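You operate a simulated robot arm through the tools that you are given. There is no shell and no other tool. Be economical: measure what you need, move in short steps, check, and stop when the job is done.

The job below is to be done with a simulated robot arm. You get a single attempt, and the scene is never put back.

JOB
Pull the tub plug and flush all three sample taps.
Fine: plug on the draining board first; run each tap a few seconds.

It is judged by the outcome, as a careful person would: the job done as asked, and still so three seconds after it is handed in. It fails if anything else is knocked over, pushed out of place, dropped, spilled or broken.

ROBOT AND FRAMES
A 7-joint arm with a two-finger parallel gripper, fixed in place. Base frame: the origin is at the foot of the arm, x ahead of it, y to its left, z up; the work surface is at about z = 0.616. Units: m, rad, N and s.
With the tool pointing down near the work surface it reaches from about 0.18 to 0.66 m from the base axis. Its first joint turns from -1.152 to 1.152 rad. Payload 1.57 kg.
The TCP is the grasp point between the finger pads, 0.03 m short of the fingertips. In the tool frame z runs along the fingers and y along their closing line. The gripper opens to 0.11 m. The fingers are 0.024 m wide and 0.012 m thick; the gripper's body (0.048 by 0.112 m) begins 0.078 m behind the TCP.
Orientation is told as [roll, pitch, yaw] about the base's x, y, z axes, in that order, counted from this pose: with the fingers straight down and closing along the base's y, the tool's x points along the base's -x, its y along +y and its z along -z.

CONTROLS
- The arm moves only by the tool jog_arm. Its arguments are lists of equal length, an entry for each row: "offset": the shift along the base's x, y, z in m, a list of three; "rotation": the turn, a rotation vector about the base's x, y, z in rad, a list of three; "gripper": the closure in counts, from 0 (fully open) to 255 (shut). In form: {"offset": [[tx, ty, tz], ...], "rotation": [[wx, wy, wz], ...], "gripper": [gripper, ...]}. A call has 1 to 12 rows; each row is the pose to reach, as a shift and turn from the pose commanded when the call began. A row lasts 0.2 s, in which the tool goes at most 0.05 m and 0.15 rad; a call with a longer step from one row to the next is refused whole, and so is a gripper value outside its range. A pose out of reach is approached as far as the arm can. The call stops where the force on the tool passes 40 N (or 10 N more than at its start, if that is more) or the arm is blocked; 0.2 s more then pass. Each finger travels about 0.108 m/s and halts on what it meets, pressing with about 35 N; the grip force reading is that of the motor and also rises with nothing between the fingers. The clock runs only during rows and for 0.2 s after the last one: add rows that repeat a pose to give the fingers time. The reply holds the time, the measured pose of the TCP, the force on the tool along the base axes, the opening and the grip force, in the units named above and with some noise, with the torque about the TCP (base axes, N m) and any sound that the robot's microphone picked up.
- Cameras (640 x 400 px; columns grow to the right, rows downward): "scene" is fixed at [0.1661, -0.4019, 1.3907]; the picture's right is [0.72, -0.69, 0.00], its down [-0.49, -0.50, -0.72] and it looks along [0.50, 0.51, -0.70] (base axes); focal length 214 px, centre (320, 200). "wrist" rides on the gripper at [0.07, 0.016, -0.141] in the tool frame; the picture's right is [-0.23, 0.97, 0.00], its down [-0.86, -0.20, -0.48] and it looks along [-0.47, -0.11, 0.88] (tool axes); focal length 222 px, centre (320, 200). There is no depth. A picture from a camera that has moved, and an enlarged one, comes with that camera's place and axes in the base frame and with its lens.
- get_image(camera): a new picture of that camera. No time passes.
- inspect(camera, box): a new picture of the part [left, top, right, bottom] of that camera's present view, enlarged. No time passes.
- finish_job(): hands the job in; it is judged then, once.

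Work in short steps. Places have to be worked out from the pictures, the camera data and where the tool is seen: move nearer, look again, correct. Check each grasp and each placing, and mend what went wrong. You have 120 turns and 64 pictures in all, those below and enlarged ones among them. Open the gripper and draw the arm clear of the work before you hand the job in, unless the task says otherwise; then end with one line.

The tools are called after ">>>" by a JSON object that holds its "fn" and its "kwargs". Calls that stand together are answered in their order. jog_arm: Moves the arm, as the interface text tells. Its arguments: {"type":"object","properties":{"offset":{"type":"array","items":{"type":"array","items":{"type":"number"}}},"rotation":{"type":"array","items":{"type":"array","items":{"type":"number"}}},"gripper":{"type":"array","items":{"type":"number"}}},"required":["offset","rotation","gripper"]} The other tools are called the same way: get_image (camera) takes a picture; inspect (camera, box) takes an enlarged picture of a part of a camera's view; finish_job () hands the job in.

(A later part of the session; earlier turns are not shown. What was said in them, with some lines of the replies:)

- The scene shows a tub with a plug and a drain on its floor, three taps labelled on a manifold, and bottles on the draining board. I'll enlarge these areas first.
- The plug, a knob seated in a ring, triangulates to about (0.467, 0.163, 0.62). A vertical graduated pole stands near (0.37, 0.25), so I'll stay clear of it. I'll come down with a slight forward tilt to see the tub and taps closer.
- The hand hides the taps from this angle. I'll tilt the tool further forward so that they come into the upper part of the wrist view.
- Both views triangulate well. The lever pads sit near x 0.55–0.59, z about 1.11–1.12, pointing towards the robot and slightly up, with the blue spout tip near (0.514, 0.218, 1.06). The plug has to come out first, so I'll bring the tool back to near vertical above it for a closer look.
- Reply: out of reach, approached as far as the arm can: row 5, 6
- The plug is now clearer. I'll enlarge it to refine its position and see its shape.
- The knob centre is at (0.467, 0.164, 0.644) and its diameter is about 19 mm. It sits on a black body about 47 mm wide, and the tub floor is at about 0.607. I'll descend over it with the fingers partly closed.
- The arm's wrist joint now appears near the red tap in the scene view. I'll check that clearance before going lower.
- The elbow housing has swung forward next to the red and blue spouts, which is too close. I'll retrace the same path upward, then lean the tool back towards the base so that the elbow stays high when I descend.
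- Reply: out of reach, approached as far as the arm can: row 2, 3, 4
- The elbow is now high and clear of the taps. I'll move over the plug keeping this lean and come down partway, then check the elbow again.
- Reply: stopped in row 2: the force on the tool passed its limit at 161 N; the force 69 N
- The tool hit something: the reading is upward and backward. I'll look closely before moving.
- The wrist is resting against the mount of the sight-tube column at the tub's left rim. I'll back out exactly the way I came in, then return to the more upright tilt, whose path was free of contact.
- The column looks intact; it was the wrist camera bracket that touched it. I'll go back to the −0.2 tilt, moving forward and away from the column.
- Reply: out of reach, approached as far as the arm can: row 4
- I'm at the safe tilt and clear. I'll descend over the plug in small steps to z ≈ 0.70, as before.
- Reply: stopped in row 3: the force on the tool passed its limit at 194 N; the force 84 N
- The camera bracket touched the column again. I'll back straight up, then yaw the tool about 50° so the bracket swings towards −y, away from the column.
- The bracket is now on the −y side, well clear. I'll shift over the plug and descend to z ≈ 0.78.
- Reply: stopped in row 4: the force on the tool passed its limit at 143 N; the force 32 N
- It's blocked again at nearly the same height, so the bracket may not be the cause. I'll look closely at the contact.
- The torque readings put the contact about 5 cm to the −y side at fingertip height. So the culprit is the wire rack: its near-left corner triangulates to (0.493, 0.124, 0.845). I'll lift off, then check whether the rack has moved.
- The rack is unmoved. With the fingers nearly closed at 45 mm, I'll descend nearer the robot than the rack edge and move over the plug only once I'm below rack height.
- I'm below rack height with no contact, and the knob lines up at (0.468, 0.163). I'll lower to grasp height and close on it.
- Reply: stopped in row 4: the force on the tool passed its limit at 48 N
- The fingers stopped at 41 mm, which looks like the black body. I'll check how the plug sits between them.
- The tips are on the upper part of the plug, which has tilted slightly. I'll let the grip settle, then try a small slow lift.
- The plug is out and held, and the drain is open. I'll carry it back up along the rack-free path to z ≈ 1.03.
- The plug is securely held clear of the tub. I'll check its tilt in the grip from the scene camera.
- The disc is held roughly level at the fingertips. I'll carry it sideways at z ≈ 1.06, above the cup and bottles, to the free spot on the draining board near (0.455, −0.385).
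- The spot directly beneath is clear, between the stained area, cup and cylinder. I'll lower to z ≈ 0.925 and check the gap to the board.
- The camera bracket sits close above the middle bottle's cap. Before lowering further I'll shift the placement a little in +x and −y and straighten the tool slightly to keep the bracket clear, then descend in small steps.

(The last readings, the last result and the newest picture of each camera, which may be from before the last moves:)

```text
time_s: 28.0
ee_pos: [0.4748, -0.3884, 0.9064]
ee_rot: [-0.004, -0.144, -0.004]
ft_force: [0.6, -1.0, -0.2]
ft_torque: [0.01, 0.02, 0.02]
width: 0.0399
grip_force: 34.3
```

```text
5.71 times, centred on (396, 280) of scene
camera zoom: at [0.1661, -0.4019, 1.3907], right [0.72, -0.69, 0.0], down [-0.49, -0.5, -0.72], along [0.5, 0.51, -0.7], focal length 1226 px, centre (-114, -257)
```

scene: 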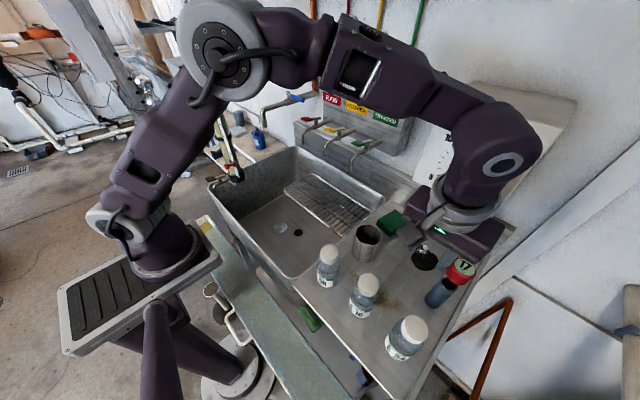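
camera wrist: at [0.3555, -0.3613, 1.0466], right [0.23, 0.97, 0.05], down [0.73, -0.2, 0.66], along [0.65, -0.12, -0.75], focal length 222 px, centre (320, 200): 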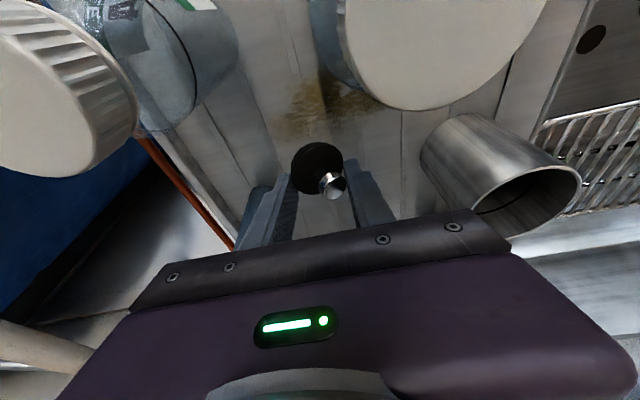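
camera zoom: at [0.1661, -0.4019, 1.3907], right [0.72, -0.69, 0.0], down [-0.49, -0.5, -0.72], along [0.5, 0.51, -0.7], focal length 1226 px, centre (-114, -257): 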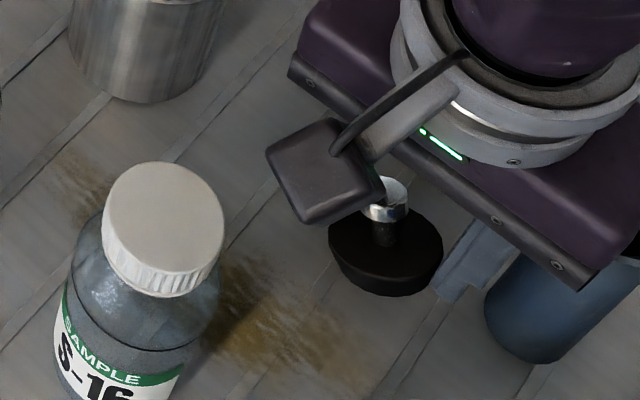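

The bracket is clear of the bottle. I'll descend in 3 mm steps and feel for the board.

>>> {"fn": "jog_arm", "kwargs": {"offset": [[0, 0, -0.003], [0, 0, -0.006], [0, 0, -0.009], [0, 0, -0.012]], "rotation": [[0, 0, 0], [0, 0, 0], [0, 0, 0], [0, 0, 0]], "gripper": [255, 255, 255, 255]}}

>>> {"fn": "jog_arm", "kwargs": {"offset": [[0, 0, -0.002], [0, 0, -0.004], [0, 0, -0.006], [0, 0, -0.008]], "rotation": [[0, 0, 0], [0, 0, 0], [0, 0, 0], [0, 0, 0]], "gripper": [255, 255, 255, 255]}}

```text
time_s: 29.1
ee_pos: [0.4777, -0.3909, 0.8971]
ee_rot: [-0.015, -0.152, -0.003]
ft_force: [-1.8, 1.8, 8.4]
ft_torque: [0.2, 0.08, 0.01]
width: 0.041
grip_force: 34.7
stopped in row 4: the force on the tool passed its limit at 40 N (the readings are from after the stop); the commanded pose is now the measured one
```

```text
time_s: 30.1
ee_pos: [0.4785, -0.3929, 0.8925]
ee_rot: [-0.023, -0.157, -0.004]
ft_force: [-2.4, 1.7, 7.5]
ft_torque: [0.19, 0.07, 0.05]
width: 0.042
grip_force: 35.1
stopped in row 4: the force on the tool passed its limit at 44 N (the readings are from after the stop); the commanded pose is now the measured one
```

The plug is on the board, with contact at a tip height of about 0.862. I'll open the fingers and rise straight up.

>>> {"fn": "jog_arm", "kwargs": {"offset": [[0, 0, 0.001], [0, 0, 0.001], [0, 0, 0.001]], "rotation": [[0, 0, 0], [0, 0, 0], [0, 0, 0]], "gripper": [120, 100, 100]}}

>>> {"fn": "jog_arm", "kwargs": {"offset": [[0, 0, 0.02], [0, 0, 0.05], [0, 0, 0.09], [0, 0, 0.13], [0, 0, 0.17]], "rotation": [[0, 0, 0], [0, 0, 0], [0, 0, 0], [0, 0, 0], [0, 0, 0]], "gripper": [100, 100, 100, 100, 100]}}

>>> {"fn": "get_image", "kwargs": {"camera": "wrist"}}

```text
time_s: 30.9
ee_pos: [0.4782, -0.3901, 0.8908]
ee_rot: [-0.019, -0.159, -0.001]
ft_force: [1.2, 21.9, 0.5]
ft_torque: [0.01, 0.08, 0.27]
width: 0.05
grip_force: 0.1
```

```text
time_s: 32.1
ee_pos: [0.4753, -0.3922, 1.065]
ee_rot: [-0.024, -0.158, -0.003]
ft_force: [0.0, -0.1, -0.5]
ft_torque: [0.02, -0.04, -0.02]
width: 0.0672
grip_force: 0.0
```

```text
20 pictures are left
camera wrist: at [0.3861, -0.3724, 1.1922], right [0.23, 0.97, 0.01], down [0.77, -0.19, 0.61], along [0.6, -0.13, -0.79], focal length 222 px, centre (320, 200)
```

wrist: 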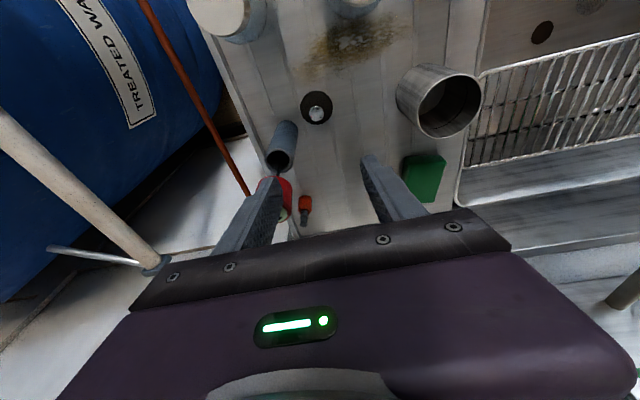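

The plug stands upright on the board. The opening met a sideways force, so I'll check that the thermometer cylinder hasn't moved by comparing with the early picture.

>>> {"fn": "inspect", "kwargs": {"camera": "scene", "box": [290, 190, 500, 321]}}

```text
3.05 times, centred on (395, 256) of scene
camera zoom: at [0.166, -0.4019, 1.3907], right [0.72, -0.69, 0.0], down [-0.49, -0.5, -0.72], along [0.5, 0.51, -0.7], focal length 654 px, centre (91, 31)
```

zoom: 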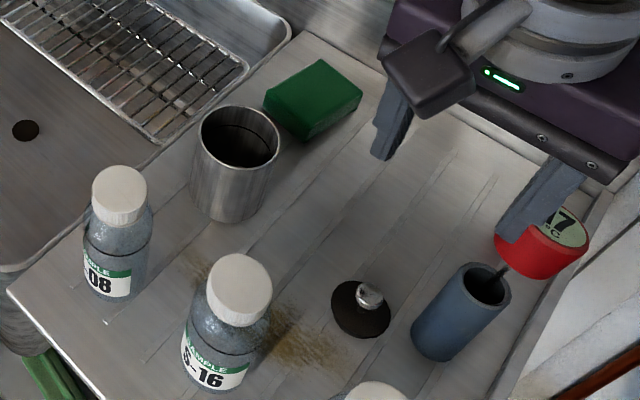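

The cylinder and plug are fine, but the thermometer's dial leans slightly differently in its holder; I'll re-check it once the arm is away. Next I'll move up to the taps with closed fingers and a forward tilt, stopping short of the green lever.

>>> {"fn": "jog_arm", "kwargs": {"offset": [[0, 0, 0.04], [-0.01, 0.02, 0.08], [-0.02, 0.05, 0.11], [-0.03, 0.09, 0.13], [-0.03, 0.13, 0.14], [-0.03, 0.17, 0.15], [-0.03, 0.21, 0.155], [-0.03, 0.245, 0.155], [-0.03, 0.27, 0.155], [-0.02, 0.274, 0.155]], "rotation": [[0, 0, 0], [0, -0.05, 0], [0, -0.1, 0], [0, -0.15, 0], [0, -0.2, 0], [0, -0.25, 0], [0, -0.3, 0], [0, -0.35, 0], [0.01, -0.4, 0], [0.02, -0.45, 0]], "gripper": [100, 150, 200, 255, 255, 255, 255, 255, 255, 255]}}

>>> {"fn": "get_image", "kwargs": {"camera": "wrist"}}

>>> {"fn": "get_image", "kwargs": {"camera": "scene"}}

```text
time_s: 34.3
ee_pos: [0.459, -0.1185, 1.2186]
ee_rot: [0.005, -0.609, -0.014]
ft_force: [0.0, -0.2, -0.6]
ft_torque: [-0.01, -0.02, 0.03]
width: 0.0
grip_force: 21.4
```

```text
18 pictures are left
camera wrist: at [0.3217, -0.1005, 1.2948], right [0.2, 0.97, 0.13], down [0.42, -0.21, 0.88], along [0.88, -0.12, -0.45], focal length 222 px, centre (320, 200)
```

wrist: 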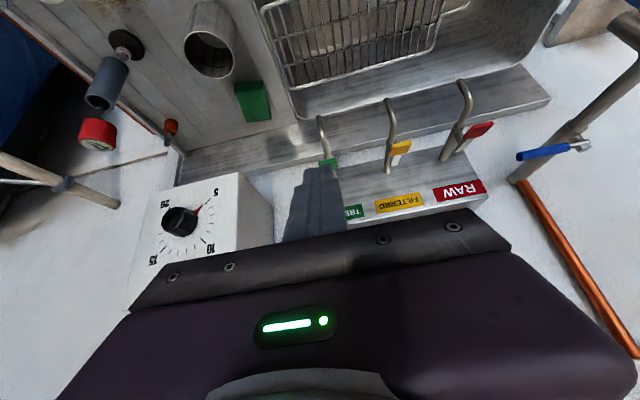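

```text
17 pictures are left
```

scene: 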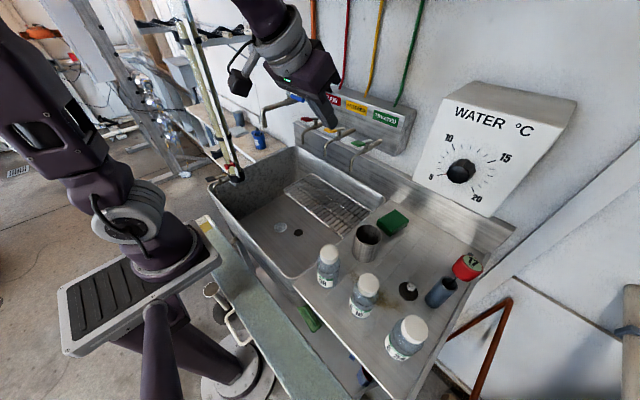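

Arm is clear now. I'll zoom in on the thermometer and on the tap levers.

>>> {"fn": "inspect", "kwargs": {"camera": "scene", "box": [395, 240, 507, 320]}}

>>> {"fn": "inspect", "kwargs": {"camera": "wrist", "box": [290, 70, 510, 210]}}

```text
5.00 times, centred on (451, 280) of scene
camera zoom: at [0.166, -0.4019, 1.3907], right [0.72, -0.69, 0.0], down [-0.49, -0.5, -0.72], along [0.5, 0.51, -0.7], focal length 1072 px, centre (-335, -200)
```

zoom: 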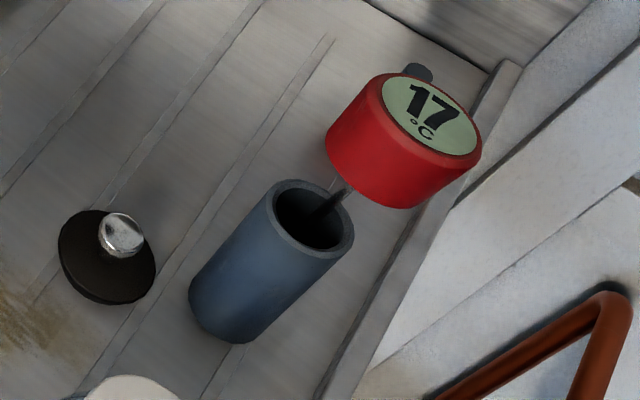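

```text
2.86 times, centred on (400, 140) of wrist
camera zoom: at [0.3217, -0.1005, 1.2948], right [0.2, 0.97, 0.13], down [0.42, -0.21, 0.88], along [0.88, -0.12, -0.45], focal length 635 px, centre (91, 371)
```

zoom: 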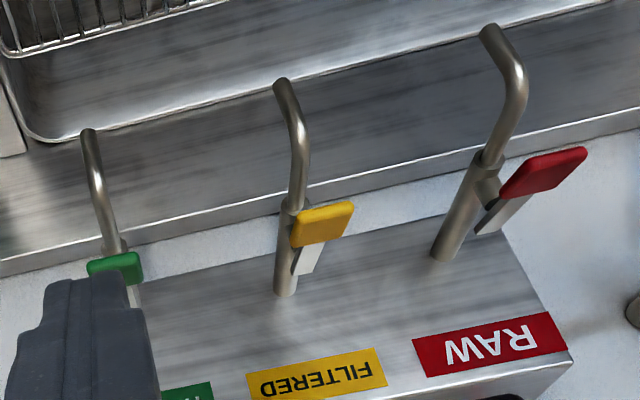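

The thermometer still stands in its holder. The levers have a pad on the robot side, raised like a press lever; the pad centres are at x ≈ 0.572, z ≈ 1.118, y ≈ −0.116 (green), −0.019 (yellow), 0.076 (red). I'll position above the green pad and press down gently to learn how it works.

>>> {"fn": "jog_arm", "kwargs": {"offset": [[0.04, 0.002, 0], [0.08, 0.002, 0], [0.099, 0.002, -0.02], [0.099, 0.002, -0.04]], "rotation": [[0, 0, 0], [0, 0, 0], [0, 0, 0], [0, 0, 0]], "gripper": [255, 255, 255, 255]}}

>>> {"fn": "jog_arm", "kwargs": {"offset": [[0, 0, -0.005], [0, 0, -0.01], [0, 0, -0.014], [0, 0, -0.018], [0, 0, -0.022], [0, 0, -0.026]], "rotation": [[0, 0, 0], [0, 0, 0], [0, 0, 0], [0, 0, 0], [0, 0, 0], [0, 0, 0]], "gripper": [255, 255, 255, 255, 255, 255]}}

>>> {"fn": "inspect", "kwargs": {"camera": "scene", "box": [280, 90, 424, 180]}}

```text
time_s: 35.3
ee_pos: [0.5574, -0.1177, 1.1785]
ee_rot: [0.004, -0.61, -0.012]
ft_force: [-0.2, -0.5, 0.0]
ft_torque: [0.03, -0.02, 0.05]
width: 0.0001
grip_force: 21.2
```

```text
time_s: 36.7
ee_pos: [0.5588, -0.1159, 1.1519]
ee_rot: [0.004, -0.609, -0.012]
ft_force: [0.1, 0.5, 0.4]
ft_torque: [0.0, 0.05, -0.03]
width: 0.0002
grip_force: 21.7
```

```text
4.44 times, centred on (352, 135) of scene
camera zoom: at [0.1661, -0.4019, 1.3907], right [0.72, -0.69, 0.0], down [-0.49, -0.5, -0.72], along [0.5, 0.51, -0.7], focal length 953 px, centre (178, 489)
```

zoom: 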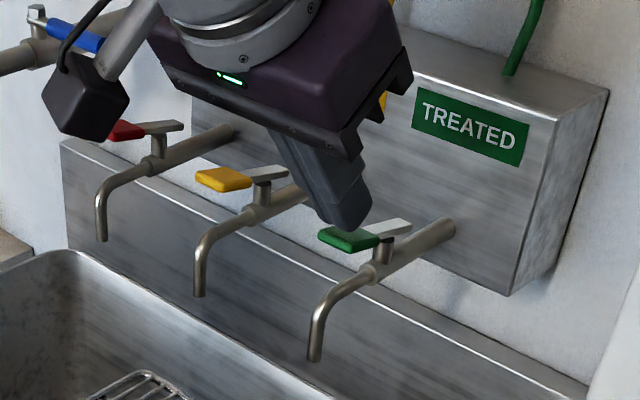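

The tip is right over the pad but not yet touching. I'll press on in 3 mm steps.

>>> {"fn": "jog_arm", "kwargs": {"offset": [[0, 0, -0.003], [0, 0, -0.006], [0, 0, -0.009], [0, 0, -0.012], [0, 0, -0.015], [0, 0, -0.018]], "rotation": [[0, 0, 0], [0, 0, 0], [0, 0, 0], [0, 0, 0], [0, 0, 0], [0, 0, 0]], "gripper": [255, 255, 255, 255, 255, 255]}}

```text
time_s: 38.1
ee_pos: [0.5568, -0.1166, 1.1335]
ee_rot: [0.004, -0.608, -0.014]
ft_force: [-0.5, -0.2, 1.4]
ft_torque: [0.01, 0.01, -0.02]
width: 0.0001
grip_force: 21.4
```

>>> {"fn": "inspect", "kwargs": {"camera": "scene", "box": [328, 110, 400, 155]}}

```text
8.89 times, centred on (364, 132) of scene
camera zoom: at [0.166, -0.4019, 1.3907], right [0.72, -0.69, 0.0], down [-0.49, -0.5, -0.72], along [0.5, 0.51, -0.7], focal length 1906 px, centre (-71, 800)
```

zoom: 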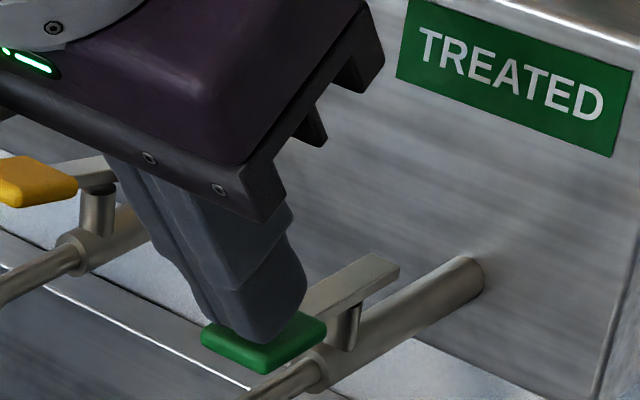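

The lever does tip down under the finger, lightly sprung, so it's a press lever. I'll press further and listen for water.

>>> {"fn": "jog_arm", "kwargs": {"offset": [[0, 0, -0.003], [0, 0, -0.006], [0, 0, -0.009], [0, 0, -0.012], [0, 0, -0.014], [0, 0, -0.014], [0, 0, -0.014]], "rotation": [[0, 0, 0], [0, 0, 0], [0, 0, 0], [0, 0, 0], [0, 0, 0], [0, 0, 0], [0, 0, 0]], "gripper": [255, 255, 255, 255, 255, 255, 255]}}

>>> {"fn": "inspect", "kwargs": {"camera": "scene", "box": [300, 110, 412, 180]}}

```text
time_s: 39.2
ee_pos: [0.558, -0.1166, 1.1272]
ee_rot: [-0.002, -0.622, -0.013]
ft_force: [-2.1, -0.2, 14.9]
ft_torque: [0.04, -0.02, 0.02]
width: 0.0
grip_force: 20.6
stopped in row 5: the force on the tool passed its limit at 43 N (the readings are from after the stop); the commanded pose is now the measured one
```

```text
5.71 times, centred on (356, 145) of scene
camera zoom: at [0.1657, -0.4018, 1.3908], right [0.72, -0.69, 0.0], down [-0.49, -0.5, -0.72], along [0.5, 0.51, -0.7], focal length 1226 px, centre (114, 514)
```

zoom: 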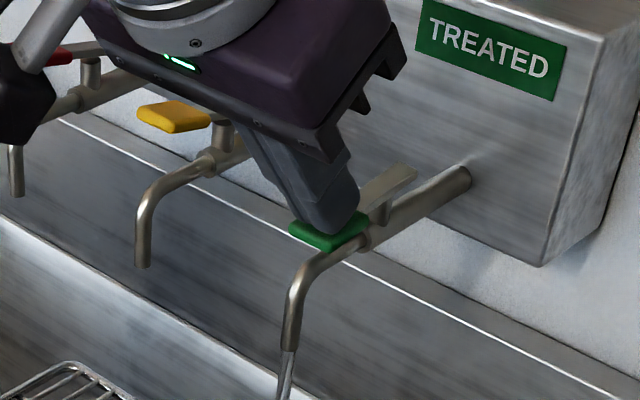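

Water is running from the green tap, with the lever at its end stop. I'll hold it there for a few seconds.

>>> {"fn": "jog_arm", "kwargs": {"offset": [[0, 0, 0], [0, 0, 0], [0, 0, 0], [0, 0, 0], [0, 0, 0], [0, 0, 0], [0, 0, 0], [0, 0, 0], [0, 0, 0], [0, 0, 0], [0, 0, 0], [0, 0, 0]], "rotation": [[0, 0, 0], [0, 0, 0], [0, 0, 0], [0, 0, 0], [0, 0, 0], [0, 0, 0], [0, 0, 0], [0, 0, 0], [0, 0, 0], [0, 0, 0], [0, 0, 0], [0, 0, 0]], "gripper": [255, 255, 255, 255, 255, 255, 255, 255, 255, 255, 255, 255]}}

>>> {"fn": "jog_arm", "kwargs": {"offset": [[0, 0, 0], [0, 0, 0], [0, 0, 0], [0, 0, 0], [0, 0, 0], [0, 0, 0], [0, 0, 0.01], [0, 0, 0.03], [0, 0, 0.055], [0, 0, 0.06]], "rotation": [[0, 0, 0], [0, 0, 0], [0, 0, 0], [0, 0, 0], [0, 0, 0], [0, 0, 0], [0, 0, 0], [0, 0, 0], [0, 0, 0], [0, 0, 0]], "gripper": [255, 255, 255, 255, 255, 255, 255, 255, 255, 255]}}

>>> {"fn": "inspect", "kwargs": {"camera": "scene", "box": [270, 100, 430, 200]}}

```text
time_s: 41.8
ee_pos: [0.5579, -0.1181, 1.1259]
ee_rot: [0.0, -0.619, -0.013]
ft_force: [3.3, -2.1, 30.4]
ft_torque: [-0.03, -0.34, 0.01]
width: 0.0001
grip_force: 21.8
```

```text
time_s: 44.0
ee_pos: [0.5562, -0.1166, 1.1847]
ee_rot: [0.001, -0.615, -0.013]
ft_force: [-0.9, 0.2, 0.4]
ft_torque: [0.02, 0.05, -0.01]
width: 0.0
grip_force: 20.7
```

```text
4.00 times, centred on (350, 150) of scene
camera zoom: at [0.166, -0.4019, 1.3907], right [0.72, -0.69, 0.0], down [-0.49, -0.5, -0.72], along [0.5, 0.51, -0.7], focal length 858 px, centre (200, 400)
```

zoom: 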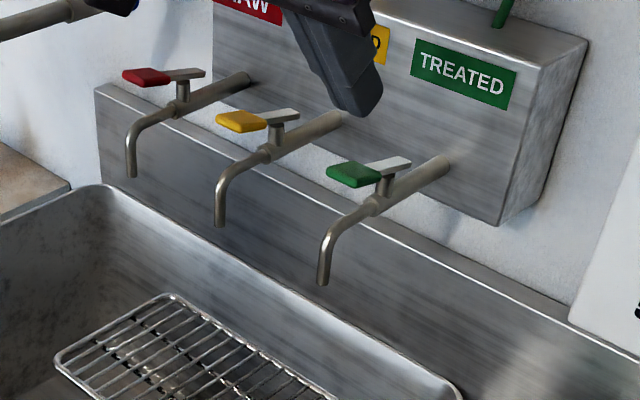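

The green tap sprang shut after about 4 s of flow. Now I'll move over the yellow lever at a safe height, press to the same depth and hold.

>>> {"fn": "jog_arm", "kwargs": {"offset": [[0, 0.03, 0.01], [0, 0.065, 0.01], [0, 0.097, 0.005], [0, 0.097, -0.02], [0, 0.097, -0.04], [0, 0.097, -0.05], [0, 0.097, -0.055], [0, 0.097, -0.059], [0, 0.097, -0.059], [0, 0.097, -0.059]], "rotation": [[0, 0, 0], [0, 0, 0], [0, 0, 0], [0, 0, 0], [0, 0, 0], [0, 0, 0], [0, 0, 0], [0, 0, 0], [0, 0, 0], [0, 0, 0]], "gripper": [255, 255, 255, 255, 255, 255, 255, 255, 255, 255]}}

>>> {"fn": "inspect", "kwargs": {"camera": "scene", "box": [270, 100, 430, 200]}}

```text
time_s: 46.2
ee_pos: [0.5582, -0.02, 1.1263]
ee_rot: [0.002, -0.618, -0.012]
ft_force: [-3.2, -0.2, 13.8]
ft_torque: [0.0, -0.01, -0.01]
width: 0.0001
grip_force: 21.3
```

```text
4.00 times, centred on (350, 150) of scene
camera zoom: at [0.1657, -0.4019, 1.3907], right [0.72, -0.69, 0.0], down [-0.49, -0.5, -0.72], along [0.5, 0.51, -0.7], focal length 858 px, centre (200, 400)
```

zoom: 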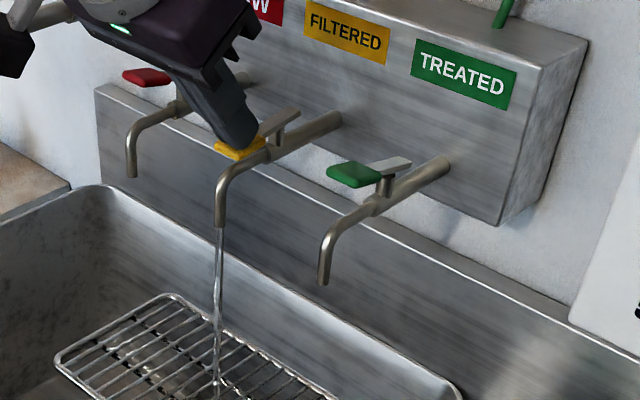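

Yellow is running. I'll hold it a few seconds, then release.

>>> {"fn": "jog_arm", "kwargs": {"offset": [[0, 0, 0], [0, 0, 0], [0, 0, 0], [0, 0, 0], [0, 0, 0], [0, 0, 0], [0, 0, 0], [0, 0, 0], [0, 0, 0], [0, 0, 0], [0, 0, 0], [0, 0, 0]], "rotation": [[0, 0, 0], [0, 0, 0], [0, 0, 0], [0, 0, 0], [0, 0, 0], [0, 0, 0], [0, 0, 0], [0, 0, 0], [0, 0, 0], [0, 0, 0], [0, 0, 0], [0, 0, 0]], "gripper": [255, 255, 255, 255, 255, 255, 255, 255, 255, 255, 255, 255]}}

>>> {"fn": "jog_arm", "kwargs": {"offset": [[0, 0, 0], [0, 0, 0], [0, 0, 0], [0, 0, 0], [0, 0, 0], [0, 0, 0.01], [0, 0, 0.03], [0, 0, 0.055], [0, 0, 0.06]], "rotation": [[0, 0, 0], [0, 0, 0], [0, 0, 0], [0, 0, 0], [0, 0, 0], [0, 0, 0], [0, 0, 0], [0, 0, 0], [0, 0, 0]], "gripper": [255, 255, 255, 255, 255, 255, 255, 255, 255]}}

>>> {"fn": "jog_arm", "kwargs": {"offset": [[0, 0.03, 0.01], [0, 0.065, 0.01], [0, 0.096, 0.005], [0, 0.096, -0.02], [0, 0.096, -0.04], [0, 0.096, -0.05], [0, 0.096, -0.055], [0, 0.096, -0.06], [0, 0.096, -0.06], [0, 0.096, -0.06]], "rotation": [[0, 0, 0], [0, 0, 0], [0, 0, 0], [0, 0, 0], [0, 0, 0], [0, 0, 0], [0, 0, 0], [0, 0, 0], [0, 0, 0], [0, 0, 0]], "gripper": [255, 255, 255, 255, 255, 255, 255, 255, 255, 255]}}

>>> {"fn": "inspect", "kwargs": {"camera": "scene", "box": [270, 100, 430, 200]}}

```text
time_s: 48.8
ee_pos: [0.5582, -0.0201, 1.1282]
ee_rot: [0.0, -0.618, -0.013]
ft_force: [3.1, -1.9, 18.9]
ft_torque: [-0.02, -0.21, 0.0]
width: 0.0001
grip_force: 21.4
```

```text
time_s: 50.8
ee_pos: [0.5576, -0.0187, 1.1863]
ee_rot: [0.003, -0.616, -0.012]
ft_force: [-0.2, -0.9, 0.0]
ft_torque: [0.01, 0.01, 0.0]
width: 0.0
grip_force: 21.1
```

```text
time_s: 53.0
ee_pos: [0.5575, 0.0763, 1.1268]
ee_rot: [0.005, -0.619, -0.012]
ft_force: [-3.0, 0.3, 22.4]
ft_torque: [0.0, -0.07, -0.1]
width: 0.0
grip_force: 21.5
```

```text
4.00 times, centred on (350, 150) of scene
camera zoom: at [0.1655, -0.402, 1.3907], right [0.72, -0.69, 0.0], down [-0.49, -0.5, -0.72], along [0.5, 0.51, -0.7], focal length 858 px, centre (200, 400)
```

zoom: 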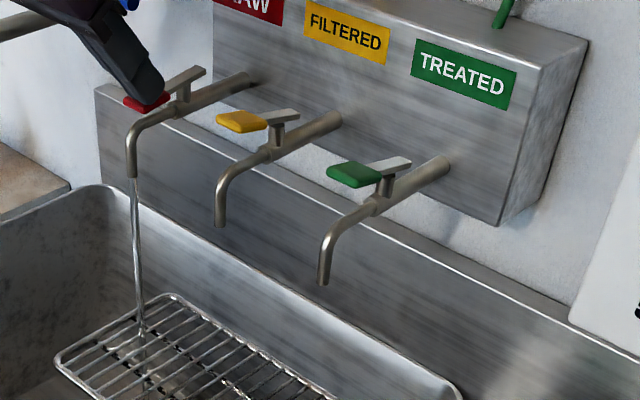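

Red is running, and yellow and green are shut. I'll hold, release, then draw the arm back and open the gripper.

>>> {"fn": "jog_arm", "kwargs": {"offset": [[0, 0, 0], [0, 0, 0], [0, 0, 0], [0, 0, 0], [0, 0, 0], [0, 0, 0], [0, 0, 0], [0, 0, 0], [0, 0, 0], [0, 0, 0], [0, 0, 0], [0, 0, 0]], "rotation": [[0, 0, 0], [0, 0, 0], [0, 0, 0], [0, 0, 0], [0, 0, 0], [0, 0, 0], [0, 0, 0], [0, 0, 0], [0, 0, 0], [0, 0, 0], [0, 0, 0], [0, 0, 0]], "gripper": [255, 255, 255, 255, 255, 255, 255, 255, 255, 255, 255, 255]}}

>>> {"fn": "jog_arm", "kwargs": {"offset": [[0, 0, 0], [0, 0, 0], [0, 0, 0], [0, 0, 0], [0, 0, 0], [0, 0, 0.01], [0, 0, 0.03], [0, 0, 0.06], [-0.03, 0, 0.09], [-0.07, 0, 0.11], [-0.11, 0, 0.13], [-0.15, 0, 0.14]], "rotation": [[0, 0, 0], [0, 0, 0], [0, 0, 0], [0, 0, 0], [0, 0, 0], [0, 0, 0], [0, 0, 0], [0, 0, 0], [0, 0, 0], [0, 0, 0], [0, 0, 0], [0, 0, 0]], "gripper": [255, 255, 255, 255, 255, 255, 255, 255, 200, 120, 50, 0]}}

>>> {"fn": "jog_arm", "kwargs": {"offset": [[0, 0, 0], [0, 0, 0], [0, 0, 0]], "rotation": [[0, 0, 0], [0, 0, 0], [0, 0, 0]], "gripper": [0, 0, 0]}}

>>> {"fn": "get_image", "kwargs": {"camera": "scene"}}

>>> {"fn": "inspect", "kwargs": {"camera": "scene", "box": [250, 90, 500, 320]}}

```text
time_s: 55.6
ee_pos: [0.5578, 0.0756, 1.1273]
ee_rot: [0.002, -0.621, -0.013]
ft_force: [3.8, 2.4, 30.9]
ft_torque: [0.08, -0.35, 0.12]
width: 0.0
grip_force: 21.4
```

```text
time_s: 58.2
ee_pos: [0.4075, 0.0751, 1.265]
ee_rot: [-0.001, -0.616, -0.013]
ft_force: [-0.2, 0.0, 0.5]
ft_torque: [0.0, -0.02, 0.0]
width: 0.11
grip_force: 0.1
```

```text
time_s: 59.0
ee_pos: [0.4087, 0.0751, 1.2655]
ee_rot: [0.001, -0.617, -0.012]
ft_force: [-0.2, 0.3, -0.9]
ft_torque: [0.0, -0.01, 0.02]
width: 0.1101
grip_force: 0.0
```

```text
8 pictures are left
```

scene: 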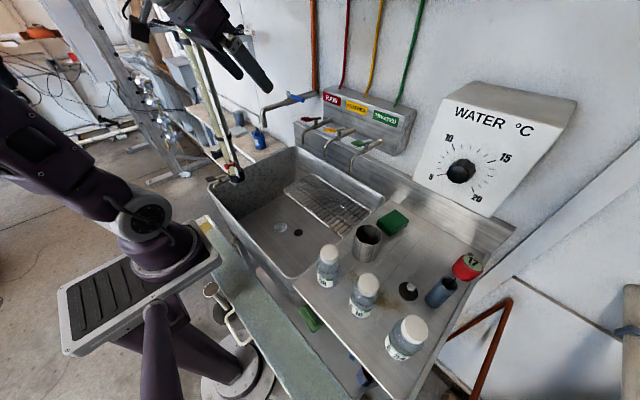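

```text
1.74 times, centred on (375, 205) of scene
camera zoom: at [0.1661, -0.4019, 1.3907], right [0.72, -0.69, 0.0], down [-0.49, -0.5, -0.72], along [0.5, 0.51, -0.7], focal length 373 px, centre (224, 191)
```

zoom: 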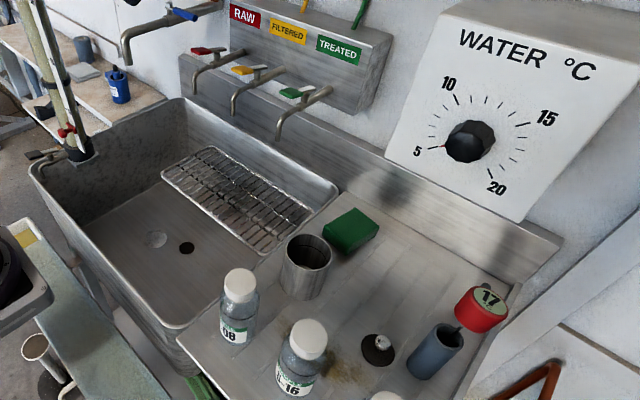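

The plug stands on the draining board, the drain is open, all three taps have been run and have sprung shut, and the arm is clear with the gripper open. I'm handing in.

>>> {"fn": "finish_job", "kwargs": {}}

```text
The job is handed in.
```

The tub plug is on the draining board, and the green, yellow and red sample taps were each run for about 4 s and are shut again. On the way I bumped the wire rack three times (neither it nor the sight-tube column looks moved) and nudged the 17 °C thermometer, which now leans differently in its holder.
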